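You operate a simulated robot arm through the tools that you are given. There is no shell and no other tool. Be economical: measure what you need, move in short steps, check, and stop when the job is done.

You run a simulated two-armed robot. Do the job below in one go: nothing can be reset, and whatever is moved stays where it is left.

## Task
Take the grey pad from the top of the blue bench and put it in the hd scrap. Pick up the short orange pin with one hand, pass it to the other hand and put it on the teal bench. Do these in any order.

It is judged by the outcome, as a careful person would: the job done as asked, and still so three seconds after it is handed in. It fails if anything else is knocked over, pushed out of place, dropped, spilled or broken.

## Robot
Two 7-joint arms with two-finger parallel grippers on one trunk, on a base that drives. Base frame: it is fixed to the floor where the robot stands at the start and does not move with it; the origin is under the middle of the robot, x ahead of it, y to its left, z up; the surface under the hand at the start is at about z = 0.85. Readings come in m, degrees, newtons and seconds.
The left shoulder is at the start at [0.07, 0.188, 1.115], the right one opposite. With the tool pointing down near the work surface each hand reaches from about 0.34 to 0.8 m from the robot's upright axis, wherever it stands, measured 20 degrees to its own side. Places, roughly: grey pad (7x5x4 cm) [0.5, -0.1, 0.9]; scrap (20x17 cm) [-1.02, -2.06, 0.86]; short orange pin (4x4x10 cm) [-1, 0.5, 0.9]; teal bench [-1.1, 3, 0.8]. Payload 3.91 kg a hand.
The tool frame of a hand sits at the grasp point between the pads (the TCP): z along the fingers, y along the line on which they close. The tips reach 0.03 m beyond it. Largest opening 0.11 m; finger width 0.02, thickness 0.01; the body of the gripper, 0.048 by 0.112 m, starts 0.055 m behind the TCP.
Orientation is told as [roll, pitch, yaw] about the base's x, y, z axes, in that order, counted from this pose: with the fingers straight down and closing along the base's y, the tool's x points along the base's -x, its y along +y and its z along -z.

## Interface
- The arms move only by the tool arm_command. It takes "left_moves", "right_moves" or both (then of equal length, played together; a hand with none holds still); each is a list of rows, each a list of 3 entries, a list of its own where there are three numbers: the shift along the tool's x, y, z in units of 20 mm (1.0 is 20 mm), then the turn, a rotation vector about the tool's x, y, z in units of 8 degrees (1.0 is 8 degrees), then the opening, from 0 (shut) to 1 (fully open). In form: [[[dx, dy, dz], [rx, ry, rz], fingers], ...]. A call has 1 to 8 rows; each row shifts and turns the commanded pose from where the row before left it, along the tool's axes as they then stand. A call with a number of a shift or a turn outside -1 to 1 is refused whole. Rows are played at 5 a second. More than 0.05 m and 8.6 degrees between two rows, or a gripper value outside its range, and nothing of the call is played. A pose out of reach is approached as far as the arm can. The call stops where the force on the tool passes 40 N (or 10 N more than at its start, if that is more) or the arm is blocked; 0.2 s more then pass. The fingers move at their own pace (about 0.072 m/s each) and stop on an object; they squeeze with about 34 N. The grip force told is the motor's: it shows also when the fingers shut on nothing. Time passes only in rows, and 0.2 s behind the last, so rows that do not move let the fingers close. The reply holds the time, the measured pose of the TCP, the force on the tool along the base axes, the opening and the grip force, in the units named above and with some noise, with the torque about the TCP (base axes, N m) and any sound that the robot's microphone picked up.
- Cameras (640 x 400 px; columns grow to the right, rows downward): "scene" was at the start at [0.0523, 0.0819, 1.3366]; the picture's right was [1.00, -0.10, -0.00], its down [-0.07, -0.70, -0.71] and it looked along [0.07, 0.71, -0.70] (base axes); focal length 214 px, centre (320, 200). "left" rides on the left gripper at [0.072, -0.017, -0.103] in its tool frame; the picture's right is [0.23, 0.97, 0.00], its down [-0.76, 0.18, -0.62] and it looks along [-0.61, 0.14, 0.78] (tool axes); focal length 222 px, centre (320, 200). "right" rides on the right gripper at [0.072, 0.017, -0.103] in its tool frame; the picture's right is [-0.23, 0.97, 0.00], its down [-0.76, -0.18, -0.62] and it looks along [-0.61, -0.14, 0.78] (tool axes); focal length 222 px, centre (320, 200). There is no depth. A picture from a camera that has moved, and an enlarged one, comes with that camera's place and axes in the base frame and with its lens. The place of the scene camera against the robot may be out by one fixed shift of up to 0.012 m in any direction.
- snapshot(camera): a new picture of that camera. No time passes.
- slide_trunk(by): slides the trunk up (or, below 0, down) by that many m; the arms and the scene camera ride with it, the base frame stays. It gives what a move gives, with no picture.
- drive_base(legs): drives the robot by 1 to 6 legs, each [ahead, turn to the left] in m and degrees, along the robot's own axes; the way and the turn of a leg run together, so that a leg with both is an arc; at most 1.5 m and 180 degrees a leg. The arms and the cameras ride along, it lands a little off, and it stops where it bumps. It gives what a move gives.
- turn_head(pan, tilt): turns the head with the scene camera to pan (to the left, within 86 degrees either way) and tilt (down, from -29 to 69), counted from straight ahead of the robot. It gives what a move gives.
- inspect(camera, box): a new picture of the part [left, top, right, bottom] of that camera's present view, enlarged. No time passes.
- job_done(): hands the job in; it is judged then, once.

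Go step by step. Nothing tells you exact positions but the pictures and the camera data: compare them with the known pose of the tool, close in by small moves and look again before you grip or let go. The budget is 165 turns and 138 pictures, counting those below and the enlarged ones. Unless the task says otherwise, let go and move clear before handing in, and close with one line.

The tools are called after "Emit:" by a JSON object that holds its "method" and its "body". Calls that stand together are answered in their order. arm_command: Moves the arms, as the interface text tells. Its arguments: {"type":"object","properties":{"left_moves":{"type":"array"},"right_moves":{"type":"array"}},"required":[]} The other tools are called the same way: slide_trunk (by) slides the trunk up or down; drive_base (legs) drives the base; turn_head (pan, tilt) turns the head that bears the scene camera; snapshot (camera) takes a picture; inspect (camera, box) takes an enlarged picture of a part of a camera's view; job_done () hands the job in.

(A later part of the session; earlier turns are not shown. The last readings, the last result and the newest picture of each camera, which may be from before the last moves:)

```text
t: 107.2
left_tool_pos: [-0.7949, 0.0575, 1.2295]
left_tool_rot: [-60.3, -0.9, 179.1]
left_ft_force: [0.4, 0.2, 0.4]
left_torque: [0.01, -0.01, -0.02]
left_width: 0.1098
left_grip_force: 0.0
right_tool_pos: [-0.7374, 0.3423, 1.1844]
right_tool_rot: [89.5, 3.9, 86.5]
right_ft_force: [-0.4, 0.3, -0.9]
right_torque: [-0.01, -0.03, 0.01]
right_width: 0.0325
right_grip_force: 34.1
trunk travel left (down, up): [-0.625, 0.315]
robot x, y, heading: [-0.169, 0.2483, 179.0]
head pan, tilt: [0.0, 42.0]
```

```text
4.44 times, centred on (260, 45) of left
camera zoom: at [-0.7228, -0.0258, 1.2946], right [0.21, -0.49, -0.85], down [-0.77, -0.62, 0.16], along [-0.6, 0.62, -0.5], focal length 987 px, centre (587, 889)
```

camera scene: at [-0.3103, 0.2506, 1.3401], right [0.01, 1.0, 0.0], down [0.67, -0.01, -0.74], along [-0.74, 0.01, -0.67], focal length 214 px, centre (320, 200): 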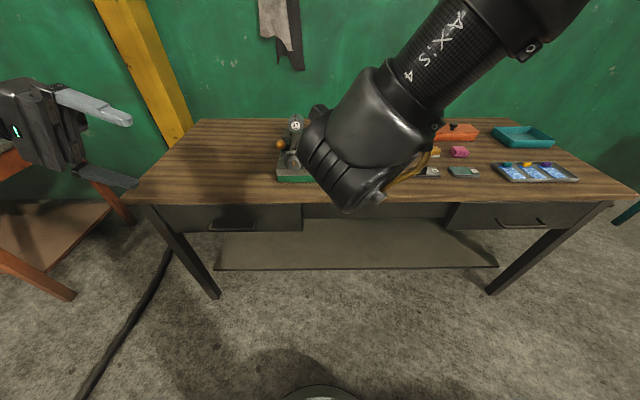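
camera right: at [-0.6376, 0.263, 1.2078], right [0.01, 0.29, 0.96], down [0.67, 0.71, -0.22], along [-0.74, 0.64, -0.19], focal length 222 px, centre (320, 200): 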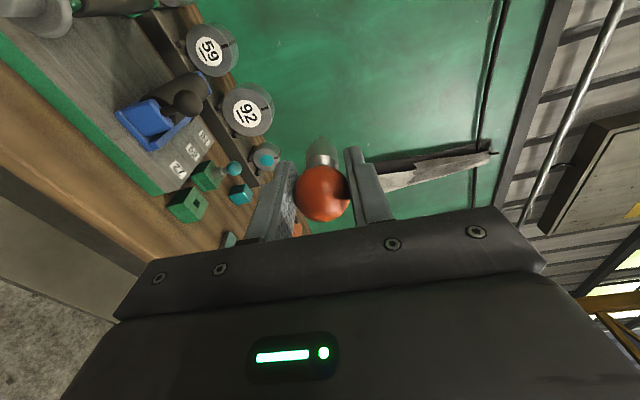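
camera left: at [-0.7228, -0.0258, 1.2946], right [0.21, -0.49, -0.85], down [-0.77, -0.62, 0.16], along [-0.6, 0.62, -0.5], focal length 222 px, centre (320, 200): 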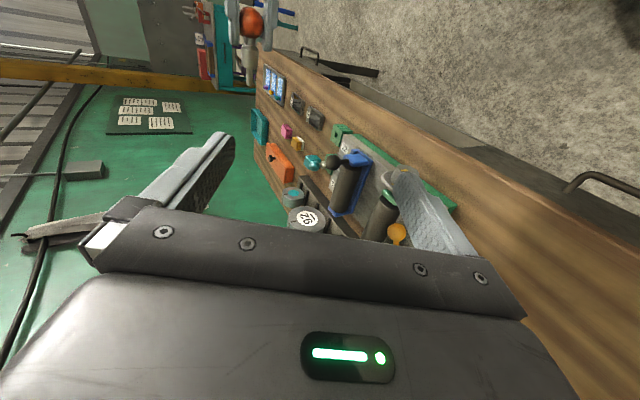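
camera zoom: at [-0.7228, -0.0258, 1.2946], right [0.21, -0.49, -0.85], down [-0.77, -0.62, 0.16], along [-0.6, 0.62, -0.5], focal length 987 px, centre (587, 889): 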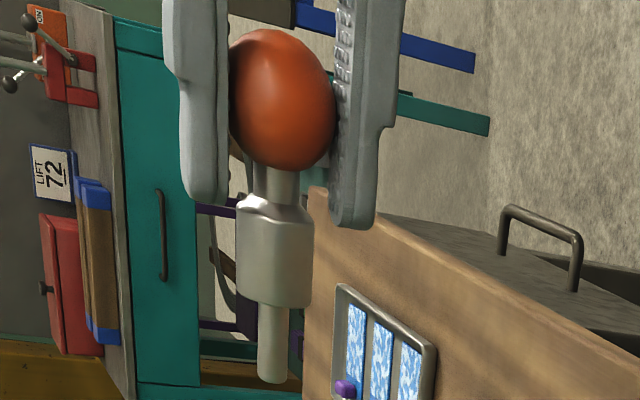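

The view is excellent: the collar's free length runs from x ≈ -0.77 to -0.79 at y ≈ 0.343, z ≈ 1.187. I'll bring the left hand to a standoff in line with the collar.

Emit:
{"method": "arm_command", "body": {"left_moves": [[[0.06, -0.66, 1], [0, 0, 0], 1], [[0.06, -0.66, 1], [0, 0, 0], 1], [[0.06, -0.66, 1], [0, 0, 0], 1], [[0.06, -0.66, 1], [0, 0, 0], 1], [[0.06, -0.66, 1], [0, 0, 0], 1], [[0.06, -0.66, 1], [0, 0, 0], 1], [[0.06, -0.66, 1], [0, 0, 0], 1], [[0.06, -0.66, 1], [0, 0, 0], 1]]}}

Emit:
{"method": "snapshot", "body": {"camera": "left"}}

Emit:
{"method": "snapshot", "body": {"camera": "right"}}

```text
t: 109.0
left_tool_pos: [-0.754, 0.1726, 1.2272]
left_tool_rot: [-60.4, -0.8, 179.0]
left_ft_force: [-0.6, -0.3, 0.3]
left_torque: [-0.02, 0.01, -0.02]
left_width: 0.11
left_grip_force: 0.1
left hand out of reach, approached as far as the arm can: row 3, 4, 5, 6, 7, 8
right_tool_pos: [-0.7363, 0.3417, 1.1867]
right_tool_rot: [89.6, 3.8, 86.4]
right_ft_force: [-0.2, 0.4, -0.4]
right_torque: [0.03, 0.0, 0.03]
right_width: 0.0327
right_grip_force: 34.2
trunk travel left (down, up): [-0.625, 0.315]
robot x, y, heading: [-0.1711, 0.2494, 179.2]
head pan, tilt: [0.0, 42.0]
```

```text
75 pictures are left
camera left: at [-0.6813, 0.0882, 1.2927], right [0.21, -0.49, -0.85], down [-0.77, -0.62, 0.16], along [-0.6, 0.62, -0.5], focal length 222 px, centre (320, 200)
```

left: 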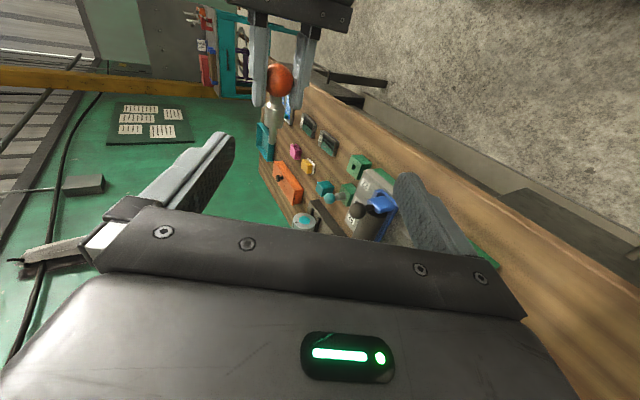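

```text
74 pictures are left
camera right: at [-0.6375, 0.2642, 1.2079], right [0.01, 0.29, 0.96], down [0.67, 0.71, -0.22], along [-0.74, 0.64, -0.19], focal length 222 px, centre (320, 200)
```

right: 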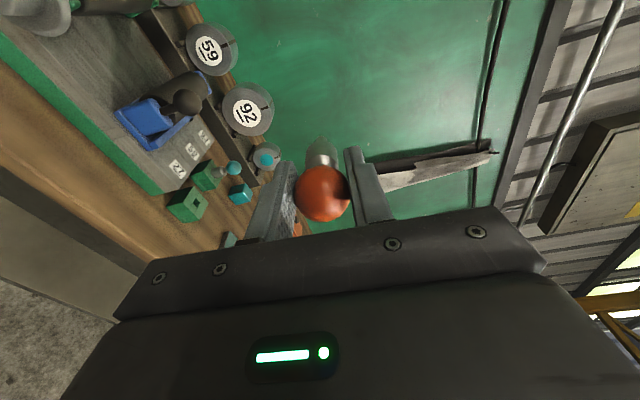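

The left arm is at its outer reach here. I'll back it off a little, then lower the right hand and bring the pin nearer the middle.

Emit:
{"method": "arm_command", "body": {"left_moves": [[[0, 0.5, -0.87], [0, 0, 0], 1], [[0, 0.5, -0.87], [0, 0, 0], 1], [[0, 0.5, -0.87], [0, 0, 0], 1], [[0, 0.5, -0.87], [0, 0, 0], 1], [[0, 0.5, -0.87], [0, 0, 0], 1]]}}

Emit:
{"method": "arm_command", "body": {"right_moves": [[[0, -1, 0], [0, 0, 0], 0.1], [[0, -1, 0], [0, 0, 0], 0.1], [[0, -1, 0], [0, 0, 0], 0.1], [[0.5, -1, 0], [0, 0, 0], 0.1], [[0.5, -1, 0], [0, 0, 0], 0.1], [[0.5, 0, 0], [0, 0, 0], 0.1]]}}

```text
t: 110.2
left_tool_pos: [-0.7575, 0.0686, 1.2266]
left_tool_rot: [-60.5, -0.7, 179.0]
left_ft_force: [0.1, 0.0, 0.7]
left_torque: [0.01, -0.04, 0.0]
left_width: 0.1099
left_grip_force: 0.1
right_tool_pos: [-0.7374, 0.3409, 1.1861]
right_tool_rot: [89.5, 3.8, 86.5]
right_ft_force: [-0.6, -0.1, -0.3]
right_torque: [0.0, -0.02, 0.02]
right_width: 0.0326
right_grip_force: 33.8
trunk travel left (down, up): [-0.625, 0.315]
robot x, y, heading: [-0.1682, 0.2459, 179.2]
head pan, tilt: [0.0, 42.0]
```

```text
t: 111.8
left_tool_pos: [-0.7558, 0.0713, 1.2262]
left_tool_rot: [-60.3, -0.7, 179.0]
left_ft_force: [0.2, -0.1, -0.1]
left_torque: [0.0, -0.01, 0.0]
left_width: 0.1098
left_grip_force: 0.0
right_tool_pos: [-0.7789, 0.3447, 1.1258]
right_tool_rot: [88.7, 7.8, 83.1]
right_ft_force: [-0.6, -0.2, -0.2]
right_torque: [0.01, -0.03, 0.01]
right_width: 0.0326
right_grip_force: 33.5
right hand out of reach, approached as far as the arm can: row 3, 4, 5
trunk travel left (down, up): [-0.625, 0.315]
robot x, y, heading: [-0.1668, 0.2495, 179.1]
head pan, tilt: [0.0, 42.0]
stopped in row 6 (right hand): the arm was blocked; the commanded pose is now the measured one
```

Pointing fully forward is too cramped. New plan: the right hand goes back to nearly fingers-down with the pin hanging, and the left takes the collar from the left side. First I'll untilt the right hand and roll the left wrist by 90°.

Emit:
{"method": "arm_command", "body": {"right_moves": [[[0, 0, 0], [1, 0, 0], 0.1], [[0, 0, 0], [1, 0, 0], 0.1], [[0, 0, 0], [1, 0, 0], 0.1], [[0, 0, 0], [1, 0, 0], 0.1], [[0, 0, 0], [1, 0, 0], 0.1], [[0, 0, 0], [1, 0, 0], 0.1], [[0, 0, 0], [1, 0, 0], 0.1], [[0, 0, 0], [1, 0, 0], 0.1]]}}

Emit:
{"method": "arm_command", "body": {"left_moves": [[[0, 0.5, -0.87], [0, 0, 1], 1], [[0, 0, 0], [0, 0, 1], 1], [[0, 0, 0], [0, 0, 1], 1], [[0, 0, 0], [0, 0, 1], 1], [[0, 0, 0], [0, 0, 1], 1], [[0, 0, 0], [0, 0, 1], 1], [[0, 0, 0], [0, 0, 1], 1], [[0, 0, 0], [0, 0, 1], 1]]}}

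```text
t: 113.6
left_tool_pos: [-0.7577, 0.0698, 1.2256]
left_tool_rot: [-60.4, -0.7, 179.0]
left_ft_force: [0.6, 0.2, 0.0]
left_torque: [-0.02, 0.02, -0.02]
left_width: 0.1102
left_grip_force: 0.1
right_tool_pos: [-0.778, 0.3422, 1.1268]
right_tool_rot: [24.6, 7.5, 83.4]
right_ft_force: [0.2, -0.1, 0.0]
right_torque: [-0.01, -0.05, 0.05]
right_width: 0.0328
right_grip_force: 34.1
trunk travel left (down, up): [-0.625, 0.315]
robot x, y, heading: [-0.1714, 0.2509, 179.4]
head pan, tilt: [0.0, 42.0]
```

```text
t: 115.4
left_tool_pos: [-0.7563, 0.0511, 1.2265]
left_tool_rot: [-36.5, -52.0, 132.7]
left_ft_force: [-0.7, -0.4, 0.3]
left_torque: [0.03, 0.01, 0.02]
left_width: 0.11
left_grip_force: 0.0
right_tool_pos: [-0.7789, 0.342, 1.1271]
right_tool_rot: [24.7, 7.6, 83.4]
right_ft_force: [-0.5, -0.3, -0.6]
right_torque: [0.02, -0.01, 0.02]
right_width: 0.0325
right_grip_force: 34.4
trunk travel left (down, up): [-0.625, 0.315]
robot x, y, heading: [-0.1743, 0.25, 179.2]
head pan, tilt: [0.0, 42.0]
```

Emit:
{"method": "arm_command", "body": {"right_moves": [[[0, 0, 0], [1, 0, 0], 0.1], [[0, 0, 0], [1, 0, 0], 0.1], [[0, 0, 0], [1, 0, 0], 0.1], [[0, 0, 0], [0, -0.95, 0], 0.1], [[0, 0, 0], [0, 0, -1], 0.1], [[0, 0, 0], [0, 0, -1], 0.1], [[0, 0, 0], [0, 0, -1], 0.1], [[0, 0, 0], [0, 0, -1], 0.1]], "left_moves": [[[0, 0, 0], [0, 0, 1], 1], [[0, 0, 0], [0, 0, 1], 1], [[0, 0, 0], [0, 0, 1], 1], [[0, 0, 0], [0, 0, 0.25], 1], [[0, 0, 0], [0, 0, 0], 1], [[0, 0, 0], [0, 0, 0], 1], [[0, 0, 0], [0, 0, 0], 1], [[0, 0, 0], [0, 0, 0], 1]]}}

Emit:
{"method": "arm_command", "body": {"right_moves": [[[0, 0, 0], [0, 0, -1], 0.1], [[0, 0, 0], [0, 0, -1], 0.1], [[0, 0, 0], [0, 0, -1], 0.1], [[0, 0, 0], [0, 0, -1], 0.1], [[0, 0, 0], [0, 0, -1], 0.1], [[0, 0, 0], [0, 0, -1], 0.1], [[0, 0, 0], [0, 0, -1], 0.1], [[0, 0, 0], [0, 0, -0.9], 0.1]]}}

Emit:
{"method": "snapshot", "body": {"camera": "scene"}}

Emit:
{"method": "snapshot", "body": {"camera": "left"}}

```text
t: 117.2
left_tool_pos: [-0.7574, 0.0525, 1.2272]
left_tool_rot: [1.7, -60.3, 87.6]
left_ft_force: [-0.3, 0.2, -0.1]
left_torque: [0.02, 0.0, 0.01]
left_width: 0.11
left_grip_force: 0.0
right_tool_pos: [-0.7772, 0.3426, 1.1272]
right_tool_rot: [0.6, -0.6, 115.3]
right_ft_force: [-0.4, -0.1, -1.4]
right_torque: [-0.02, -0.02, 0.02]
right_width: 0.0328
right_grip_force: 34.1
trunk travel left (down, up): [-0.625, 0.315]
robot x, y, heading: [-0.1699, 0.253, 179.2]
head pan, tilt: [0.0, 42.0]
```

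```text
t: 119.0
left_tool_pos: [-0.7567, 0.0496, 1.227]
left_tool_rot: [1.7, -60.4, 87.5]
left_ft_force: [-0.3, 0.4, 1.3]
left_torque: [-0.03, -0.01, 0.03]
left_width: 0.1099
left_grip_force: 0.0
right_tool_pos: [-0.7219, 0.3124, 1.1067]
right_tool_rot: [-0.1, -0.9, 178.5]
right_ft_force: [-0.2, 0.3, -0.5]
right_torque: [0.0, -0.04, -0.02]
right_width: 0.0325
right_grip_force: 34.2
right hand out of reach, approached as far as the arm can: row 6, 7, 8
trunk travel left (down, up): [-0.625, 0.315]
robot x, y, heading: [-0.1687, 0.2529, 179.6]
head pan, tilt: [0.0, 42.0]
```

```text
73 pictures are left
camera scene: at [-0.3083, 0.2512, 1.3403], right [0.01, 1.0, 0.0], down [0.67, -0.01, -0.74], along [-0.74, 0.01, -0.67], focal length 214 px, centre (320, 200)
```

scene: 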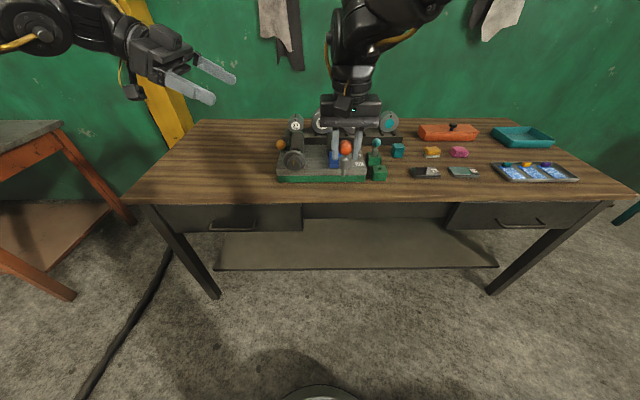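

```text
72 pictures are left
camera left: at [-0.7409, -0.077, 1.2156], right [-0.98, -0.1, -0.18], down [-0.17, -0.16, 0.97], along [-0.12, 0.98, 0.14], focal length 222 px, centre (320, 200)
```

left: 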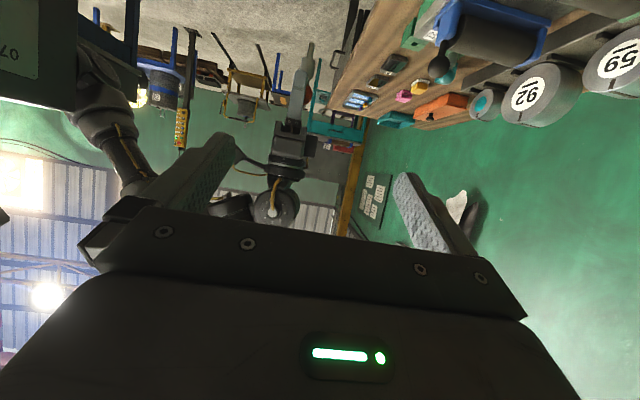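

Both hands are now visible from the head camera. I'll bring the right hand back a little and tilt it so the pin points down-left, square to the left hand.

Emit:
{"method": "arm_command", "body": {"right_moves": [[[1, 0.8, 0], [0, 0, 0], 0.1], [[1, 0.8, 0], [0, 0, 0], 0.1], [[0, 0, 0], [-1, 0, 0], 0.1], [[0, 0, 0], [-1, 0, 0], 0.1], [[0, 0, 0], [-1, 0, 0], 0.1], [[0, 0, 0], [-0.75, 0, 0], 0.1]], "left_moves": [[[0, 0, 0], [0, 0, 0], 1], [[0, 0, 0], [0, 0, 0], 1], [[0.87, -0.5, 0.5], [0, 0, 0], 1], [[0.87, -0.5, 0.5], [0, 0, 0], 1], [[0.87, -0.5, 0.5], [0, 0, 0], 1], [[0.87, -0.5, 0.5], [0, 0, 0], 1]]}}

Emit:
{"method": "snapshot", "body": {"camera": "scene"}}

Emit:
{"method": "snapshot", "body": {"camera": "left"}}

Emit:
{"method": "snapshot", "body": {"camera": "right"}}

```text
t: 120.4
left_tool_pos: [-0.7187, 0.0515, 1.1463]
left_tool_rot: [1.6, -60.3, 87.7]
left_ft_force: [0.4, 0.5, -0.4]
left_torque: [0.04, 0.02, 0.0]
left_width: 0.11
left_grip_force: 0.0
right_tool_pos: [-0.6848, 0.2805, 1.1054]
right_tool_rot: [30.0, -0.7, 178.4]
right_ft_force: [-0.2, 0.2, -0.9]
right_torque: [-0.01, -0.01, -0.05]
right_width: 0.0329
right_grip_force: 33.8
trunk travel left (down, up): [-0.625, 0.315]
robot x, y, heading: [-0.172, 0.2518, 179.1]
head pan, tilt: [0.0, 42.0]
```

```text
71 pictures are left
camera scene: at [-0.3099, 0.2534, 1.3402], right [0.01, 1.0, 0.0], down [0.67, -0.01, -0.74], along [-0.74, 0.01, -0.67], focal length 214 px, centre (320, 200)
```

scene: 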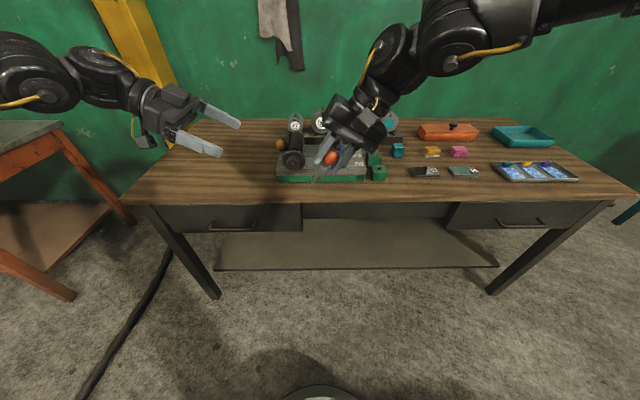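

```text
70 pictures are left
camera left: at [-0.7037, -0.0752, 1.135], right [-0.98, -0.1, -0.18], down [-0.17, -0.16, 0.97], along [-0.12, 0.98, 0.14], focal length 222 px, centre (320, 200)
```

left: 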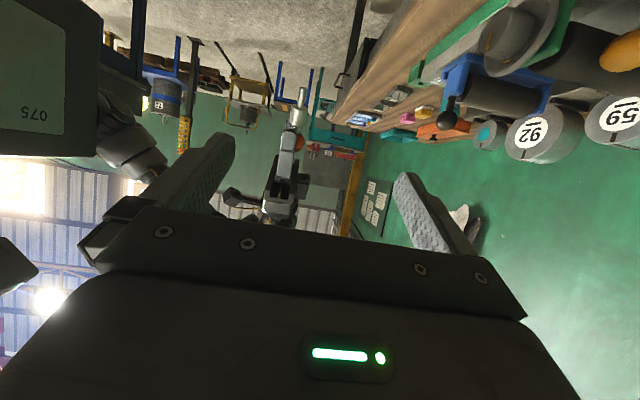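

```text
69 pictures are left
camera right: at [-0.6096, 0.3161, 1.202], right [-0.24, -0.84, 0.49], down [-0.74, 0.49, 0.46], along [-0.62, -0.25, -0.74], focal length 222 px, centre (320, 200)
```

right: 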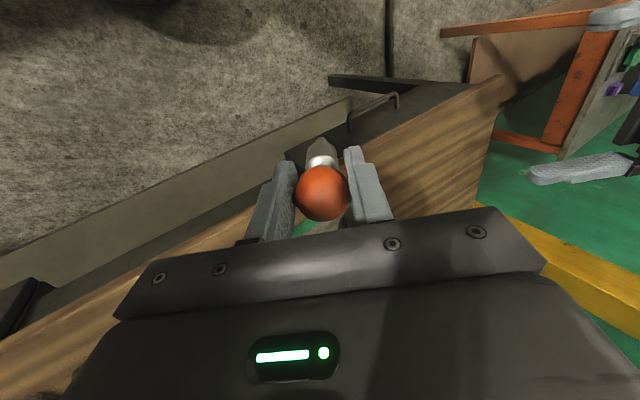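

Geometry is good. I'll bring the left hand to a 6 cm standoff along its approach line.

Emit:
{"method": "arm_command", "body": {"left_moves": [[[-0.23, -0.156, 0.91], [0, 0, 0], 1], [[-0.23, -0.156, 0.91], [0, 0, 0], 1], [[-0.23, -0.156, 0.91], [0, 0, 0], 1], [[-0.23, -0.156, 0.91], [0, 0, 0], 1], [[-0.23, -0.156, 0.91], [0, 0, 0], 1], [[-0.23, -0.156, 0.91], [0, 0, 0], 1], [[-0.23, -0.156, 0.91], [0, 0, 0], 1], [[-0.23, -0.156, 0.91], [0, 0, 0], 1]]}}

Emit:
{"method": "inspect", "body": {"camera": "scene", "box": [220, 70, 420, 220]}}

Emit:
{"method": "snapshot", "body": {"camera": "left"}}

Emit:
{"method": "snapshot", "body": {"camera": "right"}}

```text
t: 122.2
left_tool_pos: [-0.6923, 0.1951, 1.1055]
left_tool_rot: [1.5, -60.4, 87.7]
left_ft_force: [-0.8, -1.2, -0.7]
left_torque: [0.01, 0.03, 0.03]
left_width: 0.1101
left_grip_force: 0.0
right_tool_pos: [-0.6847, 0.2808, 1.1058]
right_tool_rot: [29.9, -0.7, 178.5]
right_ft_force: [-0.1, 0.0, -1.4]
right_torque: [0.0, 0.01, 0.01]
right_width: 0.0326
right_grip_force: 33.7
trunk travel left (down, up): [-0.625, 0.315]
robot x, y, heading: [-0.1671, 0.2469, 179.1]
head pan, tilt: [0.0, 42.0]
```

```text
2.67 times, centred on (320, 145) of scene
camera zoom: at [-0.3094, 0.2528, 1.3402], right [0.01, 1.0, 0.0], down [0.67, -0.01, -0.74], along [-0.74, 0.01, -0.67], focal length 572 px, centre (320, 347)
```

zoom: 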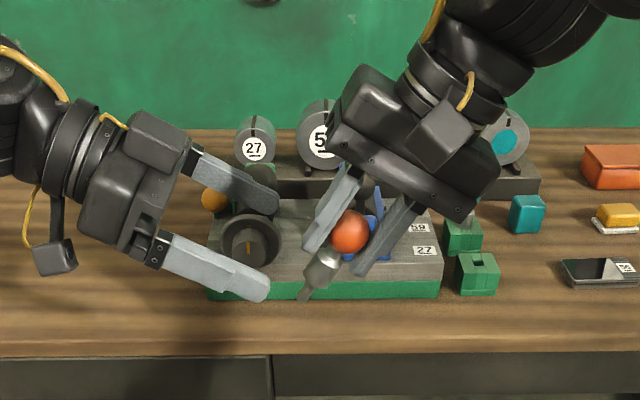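

```text
67 pictures are left
camera left: at [-0.6768, 0.0681, 1.0943], right [-0.98, -0.1, -0.18], down [-0.17, -0.16, 0.97], along [-0.12, 0.98, 0.14], focal length 222 px, centre (320, 200)
```

left: 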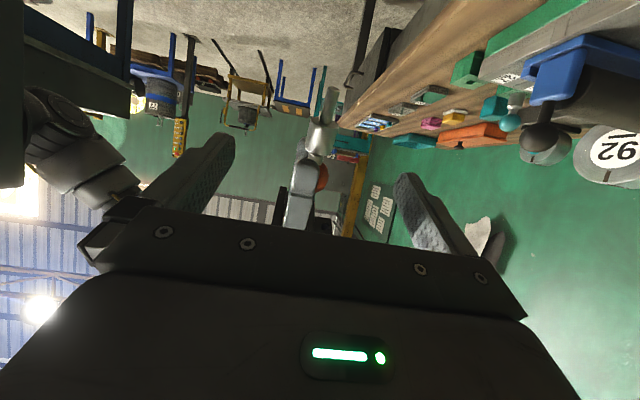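

```text
66 pictures are left
camera right: at [-0.6093, 0.3156, 1.2021], right [-0.24, -0.84, 0.49], down [-0.74, 0.48, 0.46], along [-0.62, -0.25, -0.74], focal length 222 px, centre (320, 200)
```

right: 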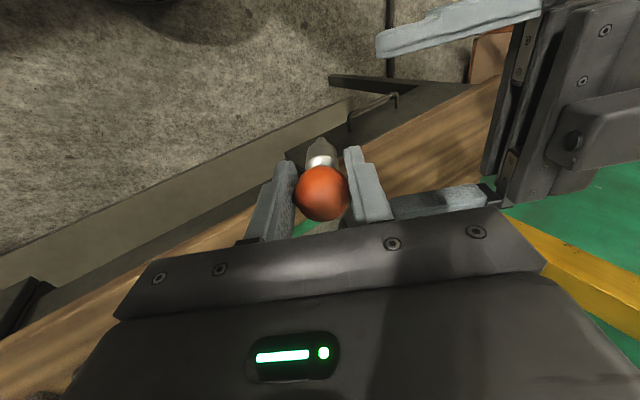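

Alignment looks right to within a few mm. I'll advance, with tiny corrections to stay clear of the other hand's fingertips.

Emit:
{"method": "arm_command", "body": {"left_moves": [[[0.12, -0.2, 1], [0, 0, 0], 1], [[0, 0, 1], [0, 0, 0], 1]]}}

Emit:
{"method": "inspect", "body": {"camera": "scene", "box": [240, 90, 400, 210]}}

Emit:
{"method": "inspect", "body": {"camera": "left", "box": [200, 50, 440, 230]}}

Emit:
{"method": "snapshot", "body": {"camera": "right"}}

```text
t: 122.8
left_tool_pos: [-0.6882, 0.2275, 1.0824]
left_tool_rot: [1.5, -60.3, 87.6]
left_ft_force: [-0.3, 1.0, 0.6]
left_torque: [-0.01, 0.01, -0.03]
left_width: 0.1098
left_grip_force: 0.0
right_tool_pos: [-0.6852, 0.2819, 1.1068]
right_tool_rot: [29.9, -0.7, 178.4]
right_ft_force: [0.2, -0.5, -0.5]
right_torque: [0.0, 0.0, 0.0]
right_width: 0.0329
right_grip_force: 34.6
trunk travel left (down, up): [-0.625, 0.315]
robot x, y, heading: [-0.1709, 0.2489, 179.2]
head pan, tilt: [0.0, 42.0]
```

```text
3.33 times, centred on (320, 150) of scene
camera zoom: at [-0.3103, 0.252, 1.3401], right [0.01, 1.0, 0.0], down [0.67, -0.01, -0.74], along [-0.74, 0.01, -0.67], focal length 715 px, centre (320, 367)
```

zoom: 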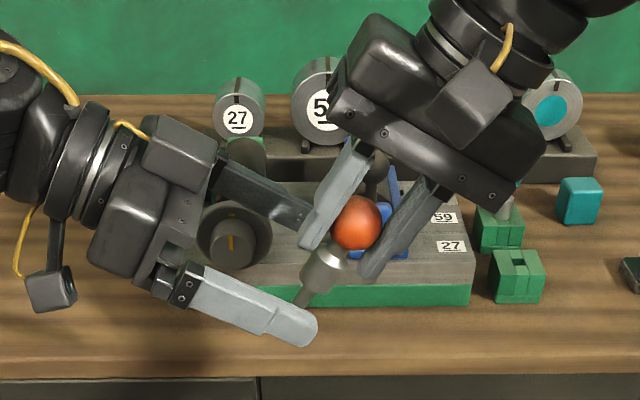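

```text
2.22 times, centred on (320, 140) of left
camera zoom: at [-0.6733, 0.1008, 1.0709], right [-0.98, -0.1, -0.18], down [-0.17, -0.16, 0.97], along [-0.12, 0.98, 0.14], focal length 494 px, centre (320, 333)
```

zoom: 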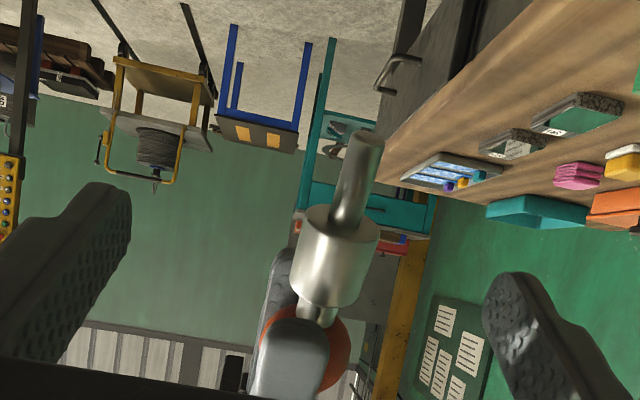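

```text
63 pictures are left
camera right: at [-0.6101, 0.3149, 1.2018], right [-0.24, -0.84, 0.49], down [-0.74, 0.48, 0.46], along [-0.62, -0.25, -0.74], focal length 222 px, centre (320, 200)
```

right: 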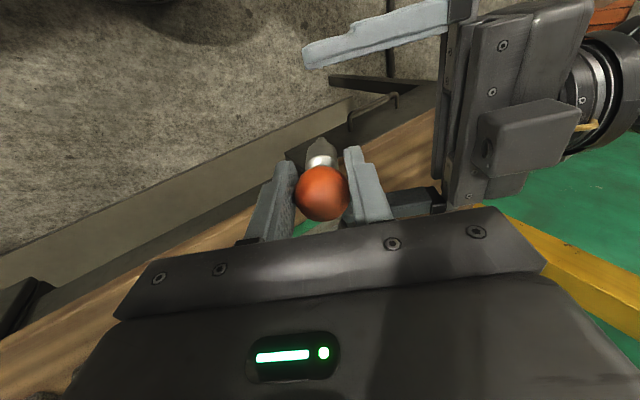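

The collar is centred between the left fingers. I'll advance the last 2 cm and close.

Emit:
{"method": "arm_command", "body": {"left_moves": [[[0, 0.12, 0.5], [0, 0, 0], 1], [[0, 0, 0.5], [0, 0, 0], 1], [[0, 0, 0], [0, 0, 0], 0.5], [[0, 0, 0], [0, 0, 0], 0.3], [[0, 0, 0], [0, 0, 0], 0.1], [[0, 0, 0], [0, 0, 0], 0.05], [[0, 0, 0], [0, 0, 0], 0.05]]}}

Emit:
{"method": "inspect", "body": {"camera": "scene", "box": [240, 90, 400, 210]}}

Emit:
{"method": "inspect", "body": {"camera": "left", "box": [200, 50, 440, 230]}}

```text
t: 124.4
left_tool_pos: [-0.6902, 0.2436, 1.0734]
left_tool_rot: [1.7, -60.3, 87.9]
left_ft_force: [-16.7, 1.7, -3.2]
left_torque: [-0.14, 0.19, 0.2]
left_width: 0.023
left_grip_force: 33.7
right_tool_pos: [-0.6833, 0.2794, 1.1053]
right_tool_rot: [29.8, -0.6, 178.7]
right_ft_force: [17.0, -1.2, 3.2]
right_torque: [0.0, -0.75, 0.46]
right_width: 0.0325
right_grip_force: 34.3
trunk travel left (down, up): [-0.625, 0.315]
robot x, y, heading: [-0.1695, 0.2548, 179.4]
head pan, tilt: [0.0, 42.0]
```

```text
3.33 times, centred on (320, 150) of scene
camera zoom: at [-0.3094, 0.2521, 1.3402], right [0.01, 1.0, 0.0], down [0.67, -0.01, -0.74], along [-0.74, 0.01, -0.67], focal length 715 px, centre (320, 367)
```

zoom: 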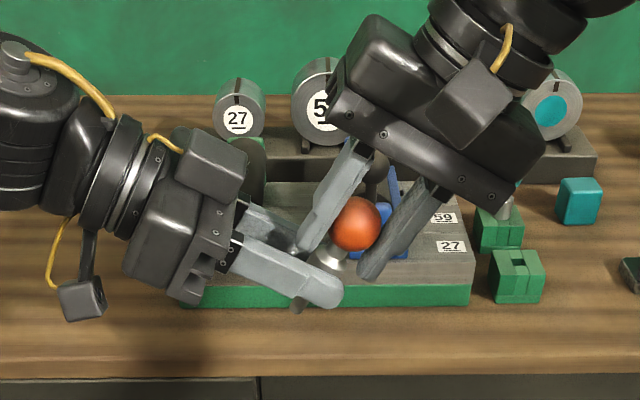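

```text
2.22 times, centred on (320, 140) of left
camera zoom: at [-0.6752, 0.1176, 1.0621], right [-0.98, -0.1, -0.18], down [-0.17, -0.16, 0.97], along [-0.13, 0.98, 0.14], focal length 494 px, centre (320, 333)
```

zoom: 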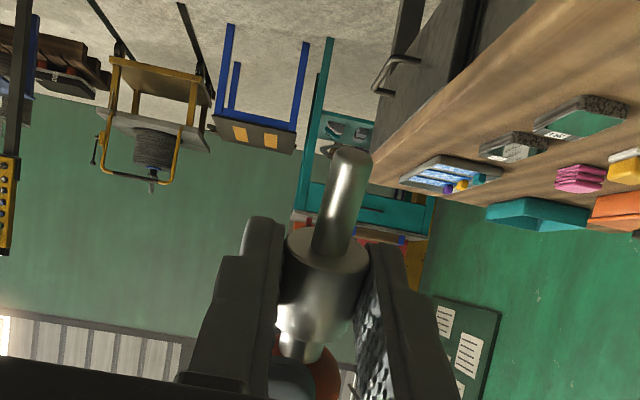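

The left hand holds the collar firmly (2.3 cm). I'll open the right hand slightly and back it away along its own axis.

Emit:
{"method": "arm_command", "body": {"right_moves": [[[0, 0, 0], [0, 0, 0], 0.5], [[0, 0, 0], [0, 0, 0], 0.55], [[0, 0, 0], [0, 0, 0], 0.55], [[0, 0, -0.5], [0, 0, 0], 0.55], [[0, 0, -1], [0, 0, 0], 0.55], [[0, 0, -1], [0, 0, 0], 0.55], [[0, 0, -1], [0, 0, 0], 0.55], [[0, 0, -1], [0, 0, 0], 0.55]]}}

Emit:
{"method": "inspect", "body": {"camera": "scene", "box": [220, 70, 420, 220]}}

```text
t: 126.2
left_tool_pos: [-0.6888, 0.2461, 1.0737]
left_tool_rot: [1.8, -60.3, 87.6]
left_ft_force: [0.4, -1.1, -0.8]
left_torque: [-0.05, -0.01, 0.02]
left_width: 0.0226
left_grip_force: 34.8
right_tool_pos: [-0.6818, 0.3261, 1.1846]
right_tool_rot: [29.9, -0.7, 178.6]
right_ft_force: [0.0, -0.7, 0.2]
right_torque: [-0.02, 0.03, -0.01]
right_width: 0.0606
right_grip_force: 0.0
trunk travel left (down, up): [-0.625, 0.315]
robot x, y, heading: [-0.1703, 0.2481, 179.3]
head pan, tilt: [0.0, 42.0]
```

```text
2.67 times, centred on (320, 145) of scene
camera zoom: at [-0.3087, 0.2525, 1.3403], right [0.01, 1.0, 0.0], down [0.67, -0.01, -0.74], along [-0.74, 0.01, -0.67], focal length 572 px, centre (320, 347)
```

zoom: 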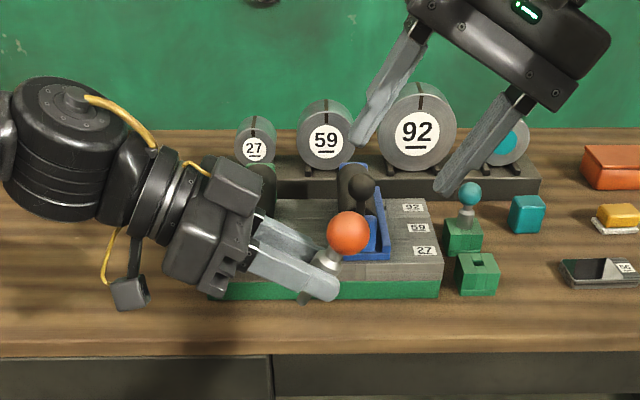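

Handover complete; the pin is in the left hand. I'll retract the right hand, turn the left to fingers-down and look toward the teal bench.

Emit:
{"method": "arm_command", "body": {"right_moves": [[[0, -1, -1], [1, 0, 0], 0.55], [[0, -1, -1], [1, 0, 0], 0.55], [[0, -1, 0], [1, 0, 0], 0.55], [[0, -1, 0], [0.75, 0, 0], 0.55], [[0, 0, 0], [0, 0, 0], 0.55], [[0, 0, 0], [0, 0, 0], 0.55], [[0, 0, 0], [0, 0, 0], 0.55], [[0, 0, 0], [0, 0, 0], 0.55]], "left_moves": [[[0.5, 0, -0.87], [0, 0, 0], 0.05], [[0.5, 0, -0.87], [0, 1, 0], 0.05], [[0.6, 0, -0.79], [0, 1, 0], 0.05], [[0.7, 0, -0.7], [0, 1, 0], 0.05], [[0.8, 0, -0.6], [0, 1, 0], 0.05], [[0.88, 0, -0.47], [0, 1, 0], 0.05], [[0.94, 0, -0.34], [0, 1, 0], 0.05], [[0.97, 0, -0.2], [0, 1, 0], 0.05]]}}

Emit:
{"method": "turn_head", "body": {"pan": -80, "tilt": 25}}

Emit:
{"method": "snapshot", "body": {"camera": "scene"}}

Emit:
{"method": "snapshot", "body": {"camera": "left"}}

```text
t: 128.0
left_tool_pos: [-0.6676, 0.0481, 1.0688]
left_tool_rot: [0.9, -8.5, 88.8]
left_ft_force: [0.7, 0.1, 0.4]
left_torque: [-0.01, 0.01, -0.01]
left_width: 0.0225
left_grip_force: 34.2
left hand out of reach, approached as far as the arm can: row 5, 6, 7, 8
right_tool_pos: [-0.6407, 0.372, 1.1787]
right_tool_rot: [-0.1, -0.9, 178.4]
right_ft_force: [0.0, 0.0, 0.0]
right_torque: [0.01, 0.03, 0.0]
right_width: 0.0605
right_grip_force: 0.0
right hand out of reach, approached as far as the arm can: row 3, 4
trunk travel left (down, up): [-0.625, 0.315]
robot x, y, heading: [-0.1727, 0.2507, 178.8]
head pan, tilt: [0.0, 42.0]
```

```text
t: 129.6
left_tool_pos: [-0.6697, 0.0493, 1.0692]
left_tool_rot: [0.8, -8.6, 88.9]
left_ft_force: [0.4, 0.8, -0.3]
left_torque: [-0.02, -0.01, 0.0]
left_width: 0.0224
left_grip_force: 33.5
right_tool_pos: [-0.6433, 0.3718, 1.179]
right_tool_rot: [-0.1, -0.8, 178.5]
right_ft_force: [-1.1, 0.2, -0.4]
right_torque: [0.02, -0.02, 0.0]
right_width: 0.0603
right_grip_force: 0.1
trunk travel left (down, up): [-0.625, 0.315]
robot x, y, heading: [-0.1721, 0.2488, 179.2]
head pan, tilt: [-80.0, 25.0]
```

```text
59 pictures are left
camera scene: at [-0.2404, 0.3417, 1.3665], right [0.99, 0.16, 0.0], down [0.07, -0.42, -0.91], along [-0.15, 0.89, -0.42], focal length 214 px, centre (320, 200)
```

scene: 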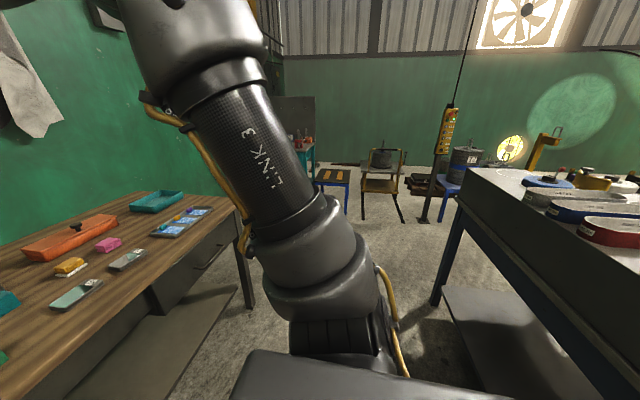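

```text
58 pictures are left
camera left: at [-0.6517, -0.0393, 1.1608], right [-0.98, -0.21, -0.02], down [-0.16, 0.66, 0.73], along [-0.14, 0.72, -0.68], focal length 222 px, centre (320, 200)
```

left: 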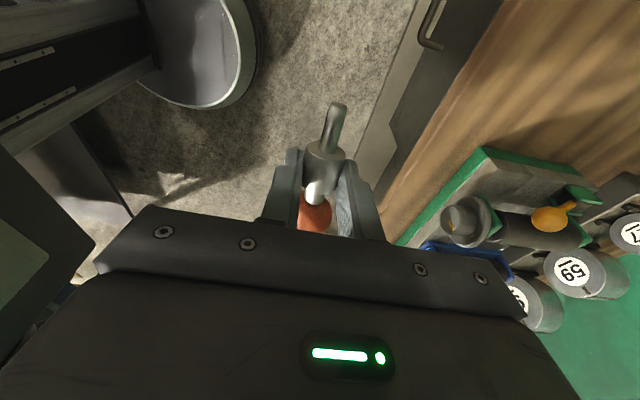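

Pin firmly held. The teal bench's front faces -y, at around y ≈ 2.77 and x from -1.56 to -0.87. I'll turn to face +y, drive up the aisle and look.

Emit:
{"method": "drive_base", "body": {"legs": [[0.08, 0], [0, -90], [1.2, 0]]}}

Emit:
{"method": "turn_head", "body": {"pan": 25, "tilt": 28}}

Emit:
{"method": "snapshot", "body": {"camera": "scene"}}

```text
t: 140.2
left_tool_pos: [-0.4097, 1.9654, 1.0692]
left_tool_rot: [0.9, -8.6, -1.9]
left_ft_force: [-0.3, -0.2, -0.1]
left_torque: [0.0, -0.01, 0.02]
left_width: 0.0221
left_grip_force: 33.6
right_tool_pos: [-0.086, 1.9346, 1.179]
right_tool_rot: [-0.2, -0.8, 87.6]
right_ft_force: [0.1, 0.2, 0.4]
right_torque: [-0.02, 0.0, 0.03]
right_width: 0.0606
right_grip_force: 0.1
trunk travel left (down, up): [-0.625, 0.315]
robot x, y, heading: [-0.2201, 1.4655, 88.2]
head pan, tilt: [-80.0, 25.0]
```

```text
t: 142.0
left_tool_pos: [-0.4099, 1.9657, 1.0676]
left_tool_rot: [0.9, -8.5, -1.9]
left_ft_force: [1.0, 0.1, 0.0]
left_torque: [-0.02, 0.05, 0.06]
left_width: 0.0226
left_grip_force: 34.4
right_tool_pos: [-0.0864, 1.9337, 1.1781]
right_tool_rot: [-0.2, -0.8, 87.6]
right_ft_force: [0.1, 0.6, 0.1]
right_torque: [0.02, -0.02, -0.02]
right_width: 0.0605
right_grip_force: 0.1
trunk travel left (down, up): [-0.625, 0.315]
robot x, y, heading: [-0.2169, 1.4627, 88.2]
head pan, tilt: [25.0, 28.0]
```

```text
57 pictures are left
camera scene: at [-0.2565, 1.5977, 1.3617], right [0.92, 0.4, 0.0], down [0.19, -0.43, -0.88], along [-0.35, 0.81, -0.47], focal length 214 px, centre (320, 200)
```

scene: 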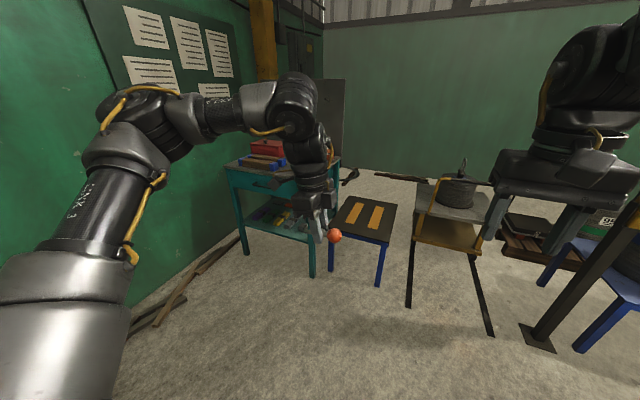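

The teal table's front runs x ≈ -1.5 to -0.8 at y ≈ 2.7. I'll swing over to stand in front of it.

Emit:
{"method": "drive_base", "body": {"legs": [[0, 52], [0.88, 0], [0, -50]]}}

Emit:
{"method": "turn_head", "body": {"pan": 5, "tilt": 38}}

Emit:
{"method": "snapshot", "body": {"camera": "scene"}}

```text
t: 151.2
left_tool_pos: [-1.0915, 2.5217, 1.0694]
left_tool_rot: [0.9, -8.4, -0.5]
left_ft_force: [0.5, 0.3, 0.2]
left_torque: [0.04, -0.01, -0.02]
left_width: 0.0222
left_grip_force: 33.6
right_tool_pos: [-0.7665, 2.5002, 1.1787]
right_tool_rot: [0.0, -0.8, 89.0]
right_ft_force: [0.9, 0.4, -0.2]
right_torque: [-0.03, 0.0, -0.01]
right_width: 0.0604
right_grip_force: 0.1
trunk travel left (down, up): [-0.625, 0.315]
robot x, y, heading: [-0.8822, 2.0269, 89.7]
head pan, tilt: [25.0, 28.0]
```

```text
t: 152.0
left_tool_pos: [-1.091, 2.5213, 1.0688]
left_tool_rot: [0.9, -8.4, -0.3]
left_ft_force: [0.0, 0.5, -0.9]
left_torque: [-0.01, 0.04, -0.02]
left_width: 0.0224
left_grip_force: 33.6
right_tool_pos: [-0.7662, 2.4995, 1.1784]
right_tool_rot: [-0.1, -0.8, 89.0]
right_ft_force: [-0.3, 0.2, -0.3]
right_torque: [0.02, 0.01, 0.04]
right_width: 0.0606
right_grip_force: 0.1
trunk travel left (down, up): [-0.625, 0.315]
robot x, y, heading: [-0.8829, 2.0261, 89.8]
head pan, tilt: [5.0, 38.0]
```

```text
56 pictures are left
camera scene: at [-0.8971, 2.1614, 1.3462], right [1.0, 0.08, 0.0], down [0.05, -0.61, -0.79], along [-0.07, 0.79, -0.62], focal length 214 px, centre (320, 200)
```

scene: 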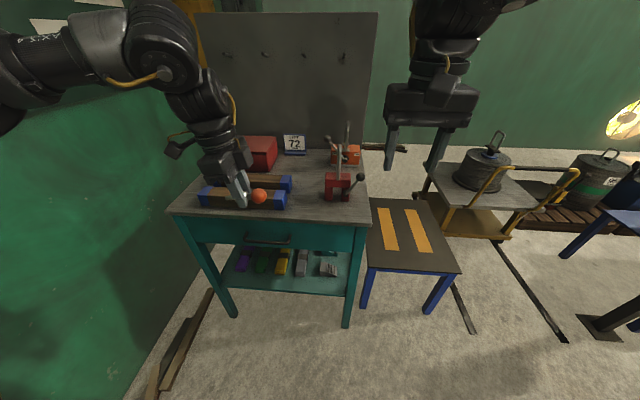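

Emit:
{"method": "inspect", "body": {"camera": "scene", "box": [160, 110, 400, 240]}}

Emit:
{"method": "snapshot", "body": {"camera": "right"}}

Emit:
{"method": "snapshot", "body": {"camera": "left"}}

```text
2.67 times, centred on (280, 175) of scene
camera zoom: at [-0.8971, 2.1614, 1.3462], right [1.0, 0.08, 0.0], down [0.05, -0.61, -0.79], along [-0.07, 0.79, -0.62], focal length 572 px, centre (427, 267)
```

zoom: 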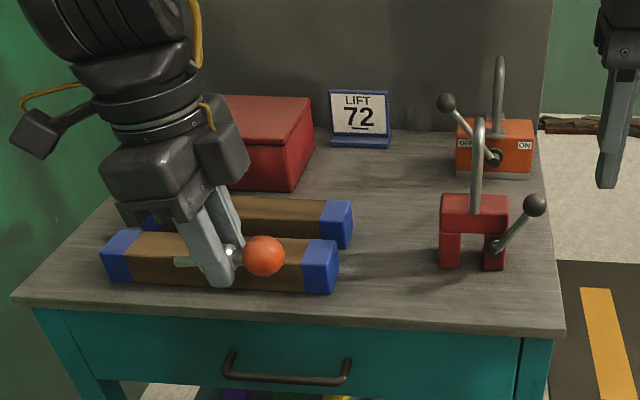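

```text
54 pictures are left
camera right: at [-0.7848, 2.425, 1.2797], right [-0.97, 0.24, 0.0], down [0.19, 0.75, 0.63], along [0.15, 0.61, -0.77], focal length 222 px, centre (320, 200)
```

right: 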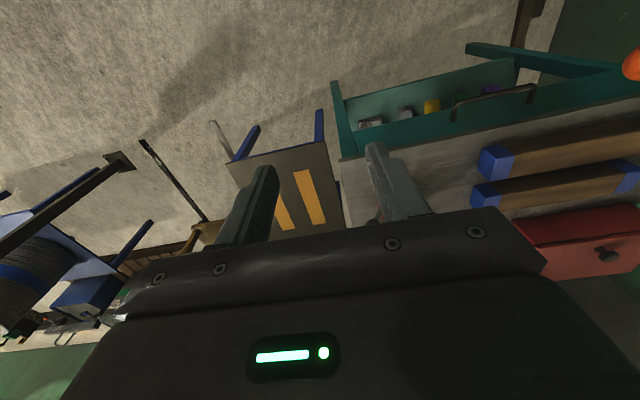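

```text
53 pictures are left
camera left: at [-1.1773, 2.5026, 1.1609], right [-0.22, 0.98, -0.02], down [0.66, 0.16, 0.73], along [0.72, 0.15, -0.68], focal length 222 px, centre (320, 200)
```

left: 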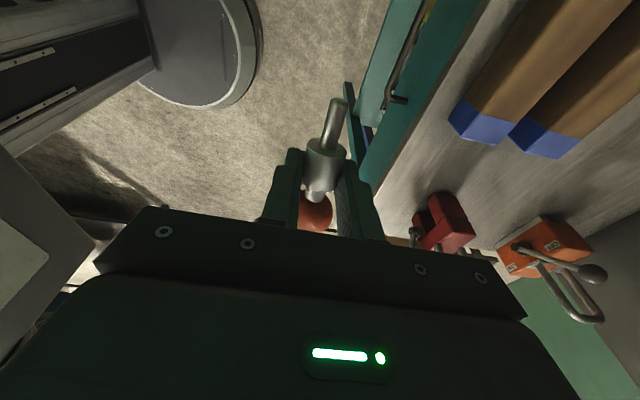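

There is a free patch at about [-1.015, 2.82] between the V-blocks and the red clamp, with the pin lying along x. I'll drive 0.2 m closer.

Emit:
{"method": "drive_base", "body": {"legs": [[0.2, 0]]}}

Emit:
{"method": "turn_head", "body": {"pan": 5, "tilt": 48}}

Emit:
{"method": "snapshot", "body": {"camera": "scene"}}

Emit:
{"method": "snapshot", "body": {"camera": "left"}}

```text
t: 153.6
left_tool_pos: [-1.091, 2.7211, 1.0695]
left_tool_rot: [1.0, -8.5, -0.4]
left_ft_force: [0.2, -0.3, -0.5]
left_torque: [-0.01, 0.03, -0.01]
left_width: 0.0222
left_grip_force: 33.8
right_tool_pos: [-0.768, 2.6996, 1.1778]
right_tool_rot: [-0.1, -0.8, 89.2]
right_ft_force: [-1.1, 0.8, 0.3]
right_torque: [-0.03, 0.01, 0.02]
right_width: 0.0603
right_grip_force: 0.1
trunk travel left (down, up): [-0.625, 0.315]
robot x, y, heading: [-0.8843, 2.2263, 90.2]
head pan, tilt: [5.0, 38.0]
```

```text
t: 154.4
left_tool_pos: [-1.0914, 2.7227, 1.0694]
left_tool_rot: [0.9, -8.6, -0.3]
left_ft_force: [-0.4, -0.2, -0.2]
left_torque: [0.01, 0.0, 0.0]
left_width: 0.0222
left_grip_force: 33.7
right_tool_pos: [-0.7692, 2.7003, 1.1774]
right_tool_rot: [0.0, -0.7, 89.0]
right_ft_force: [0.4, 0.3, 0.6]
right_torque: [0.0, 0.02, -0.01]
right_width: 0.0607
right_grip_force: 0.1
trunk travel left (down, up): [-0.625, 0.315]
robot x, y, heading: [-0.8844, 2.2266, 89.9]
head pan, tilt: [5.0, 48.0]
```

```text
52 pictures are left
camera scene: at [-0.8959, 2.3549, 1.3317], right [1.0, 0.08, 0.0], down [0.06, -0.74, -0.67], along [-0.06, 0.67, -0.74], focal length 214 px, centre (320, 200)
```

scene: 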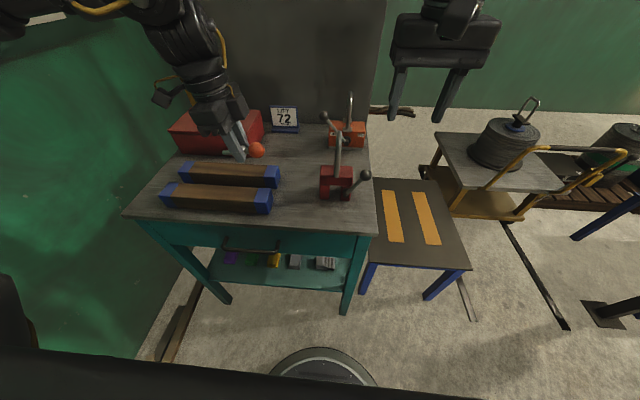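

```text
51 pictures are left
camera left: at [-1.177, 2.7033, 1.1607], right [-0.22, 0.98, -0.02], down [0.66, 0.16, 0.73], along [0.72, 0.15, -0.68], focal length 222 px, centre (320, 200)
```

left: 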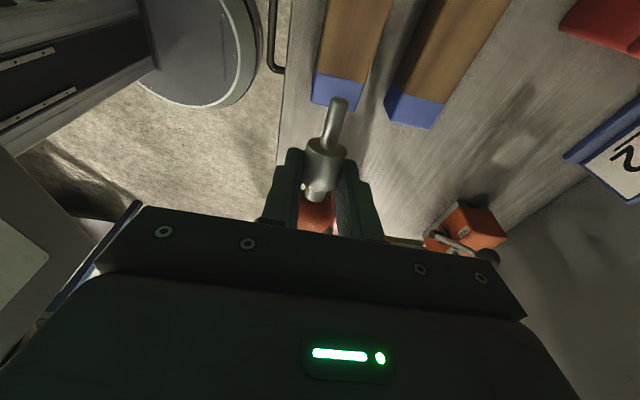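

Triangulating the two views suggests the bench top is nearer z ≈ 0.84, with the block end at x ≈ -1.06 and the clamp at x ≈ -0.92, y ≥ 2.80. I'll move above [-0.99, 2.755] and re-measure.

Emit:
{"method": "arm_command", "body": {"left_moves": [[[-0.98, 0.4, 0.15], [0, 0, 0], 0.05], [[-0.98, 0.4, 0.15], [0, 0, 0], 0.05], [[-0.98, 0.4, 0.15], [0, 0, 0], 0.05], [[-0.98, 0.4, 0.15], [0, 0, 0], 0.05], [[-0.8, 0, 0.5], [0, 0, 0], 0.05], [[0.15, 0, 1], [0, 0, 0], 0.05], [[0.15, 0, 1], [0, 0, 0], 0.05], [[0.15, 0, 1], [0, 0, 0], 0.05]]}}

Emit:
{"method": "inspect", "body": {"camera": "scene", "box": [160, 80, 400, 240]}}

Emit:
{"method": "snapshot", "body": {"camera": "left"}}

```text
t: 156.2
left_tool_pos: [-1.0903, 2.7245, 1.0091]
left_tool_rot: [0.9, -8.5, -0.4]
left_ft_force: [0.2, 0.5, -0.1]
left_torque: [0.02, -0.04, -0.01]
left_width: 0.0224
left_grip_force: 34.0
left hand out of reach, approached as far as the arm can: row 1, 2, 3, 4, 5
right_tool_pos: [-0.7667, 2.7003, 1.1781]
right_tool_rot: [-0.1, -0.7, 89.0]
right_ft_force: [0.0, 0.4, 0.8]
right_torque: [0.0, -0.01, 0.01]
right_width: 0.0605
right_grip_force: 0.1
trunk travel left (down, up): [-0.625, 0.315]
robot x, y, heading: [-0.8813, 2.2252, 89.7]
head pan, tilt: [5.0, 48.0]
```

```text
2.50 times, centred on (280, 160) of scene
camera zoom: at [-0.8961, 2.3547, 1.3317], right [1.0, 0.08, 0.0], down [0.06, -0.74, -0.67], along [-0.06, 0.67, -0.74], focal length 536 px, centre (420, 300)
```

zoom: 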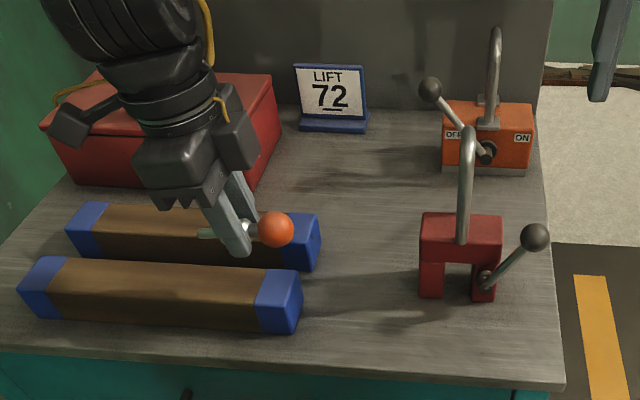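

```text
49 pictures are left
camera left: at [-1.1774, 2.7045, 1.0998], right [-0.22, 0.98, -0.02], down [0.66, 0.16, 0.73], along [0.72, 0.15, -0.68], focal length 222 px, centre (320, 200)
```

left: 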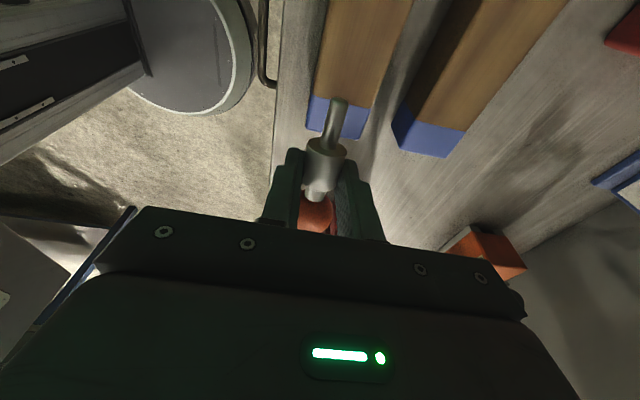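

In this wrist orientation the left arm can't move further right. I'll unroll the wrist 90° so the pin lies along y, which fits the patch and should free the arm.

Emit:
{"method": "arm_command", "body": {"left_moves": [[[0, 0, -1], [0, 0, -1], 0.05], [[0, 0, 0], [0, 0, -1], 0.05], [[0, 0, 0], [0, 0, -1], 0.05], [[0, 0, 0], [0, 0, -1], 0.05], [[0, 0, 0], [0, 0, -1], 0.05], [[0, 0, 0], [0, 0, -1], 0.05], [[0, 0, 0], [0, 0, -1], 0.05], [[0, 0, 0], [0, 0, -1], 0.05]]}}

Emit:
{"method": "arm_command", "body": {"left_moves": [[[0, 0, 0], [0, 0, -1], 0.05], [[0, 0, 0], [0, 0, -1], 0.05], [[0, 0, 0], [0, 0, -1], 0.05], [[0, 0, 0], [0, 0, -0.3], 0.05], [[0, 0, 0], [-1, 0, 0], 0.05], [[0, 0, 0], [0, -1, 0], 0.05]]}}

Emit:
{"method": "snapshot", "body": {"camera": "left"}}

```text
t: 158.0
left_tool_pos: [-1.0918, 2.7232, 1.03]
left_tool_rot: [-7.4, -4.6, 64.1]
left_ft_force: [-0.4, 0.4, 0.3]
left_torque: [0.01, 0.02, -0.01]
left_width: 0.0222
left_grip_force: 33.5
right_tool_pos: [-0.7661, 2.6991, 1.179]
right_tool_rot: [0.0, -0.8, 89.0]
right_ft_force: [0.6, -0.4, 0.2]
right_torque: [0.02, 0.02, 0.02]
right_width: 0.0605
right_grip_force: 0.0
trunk travel left (down, up): [-0.625, 0.315]
robot x, y, heading: [-0.8827, 2.2256, 90.0]
head pan, tilt: [5.0, 48.0]
```

```text
t: 159.4
left_tool_pos: [-1.1154, 2.7086, 1.0242]
left_tool_rot: [-0.6, -8.9, 90.2]
left_ft_force: [0.0, 0.4, -0.3]
left_torque: [-0.01, -0.01, -0.01]
left_width: 0.0222
left_grip_force: 33.9
left hand out of reach, approached as far as the arm can: row 5
right_tool_pos: [-0.768, 2.6979, 1.1788]
right_tool_rot: [-0.1, -0.8, 89.0]
right_ft_force: [-1.0, -0.5, -0.5]
right_torque: [0.03, -0.03, 0.0]
right_width: 0.0603
right_grip_force: 0.0
trunk travel left (down, up): [-0.625, 0.315]
robot x, y, heading: [-0.8821, 2.2217, 89.9]
head pan, tilt: [5.0, 48.0]
```

```text
48 pictures are left
camera left: at [-1.0988, 2.6192, 1.1157], right [-0.97, -0.23, -0.04], down [-0.19, 0.65, 0.73], along [-0.14, 0.72, -0.68], focal length 222 px, centre (320, 200)
```

left: 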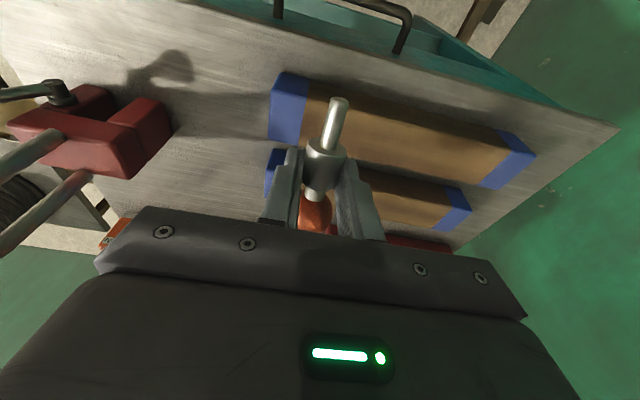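

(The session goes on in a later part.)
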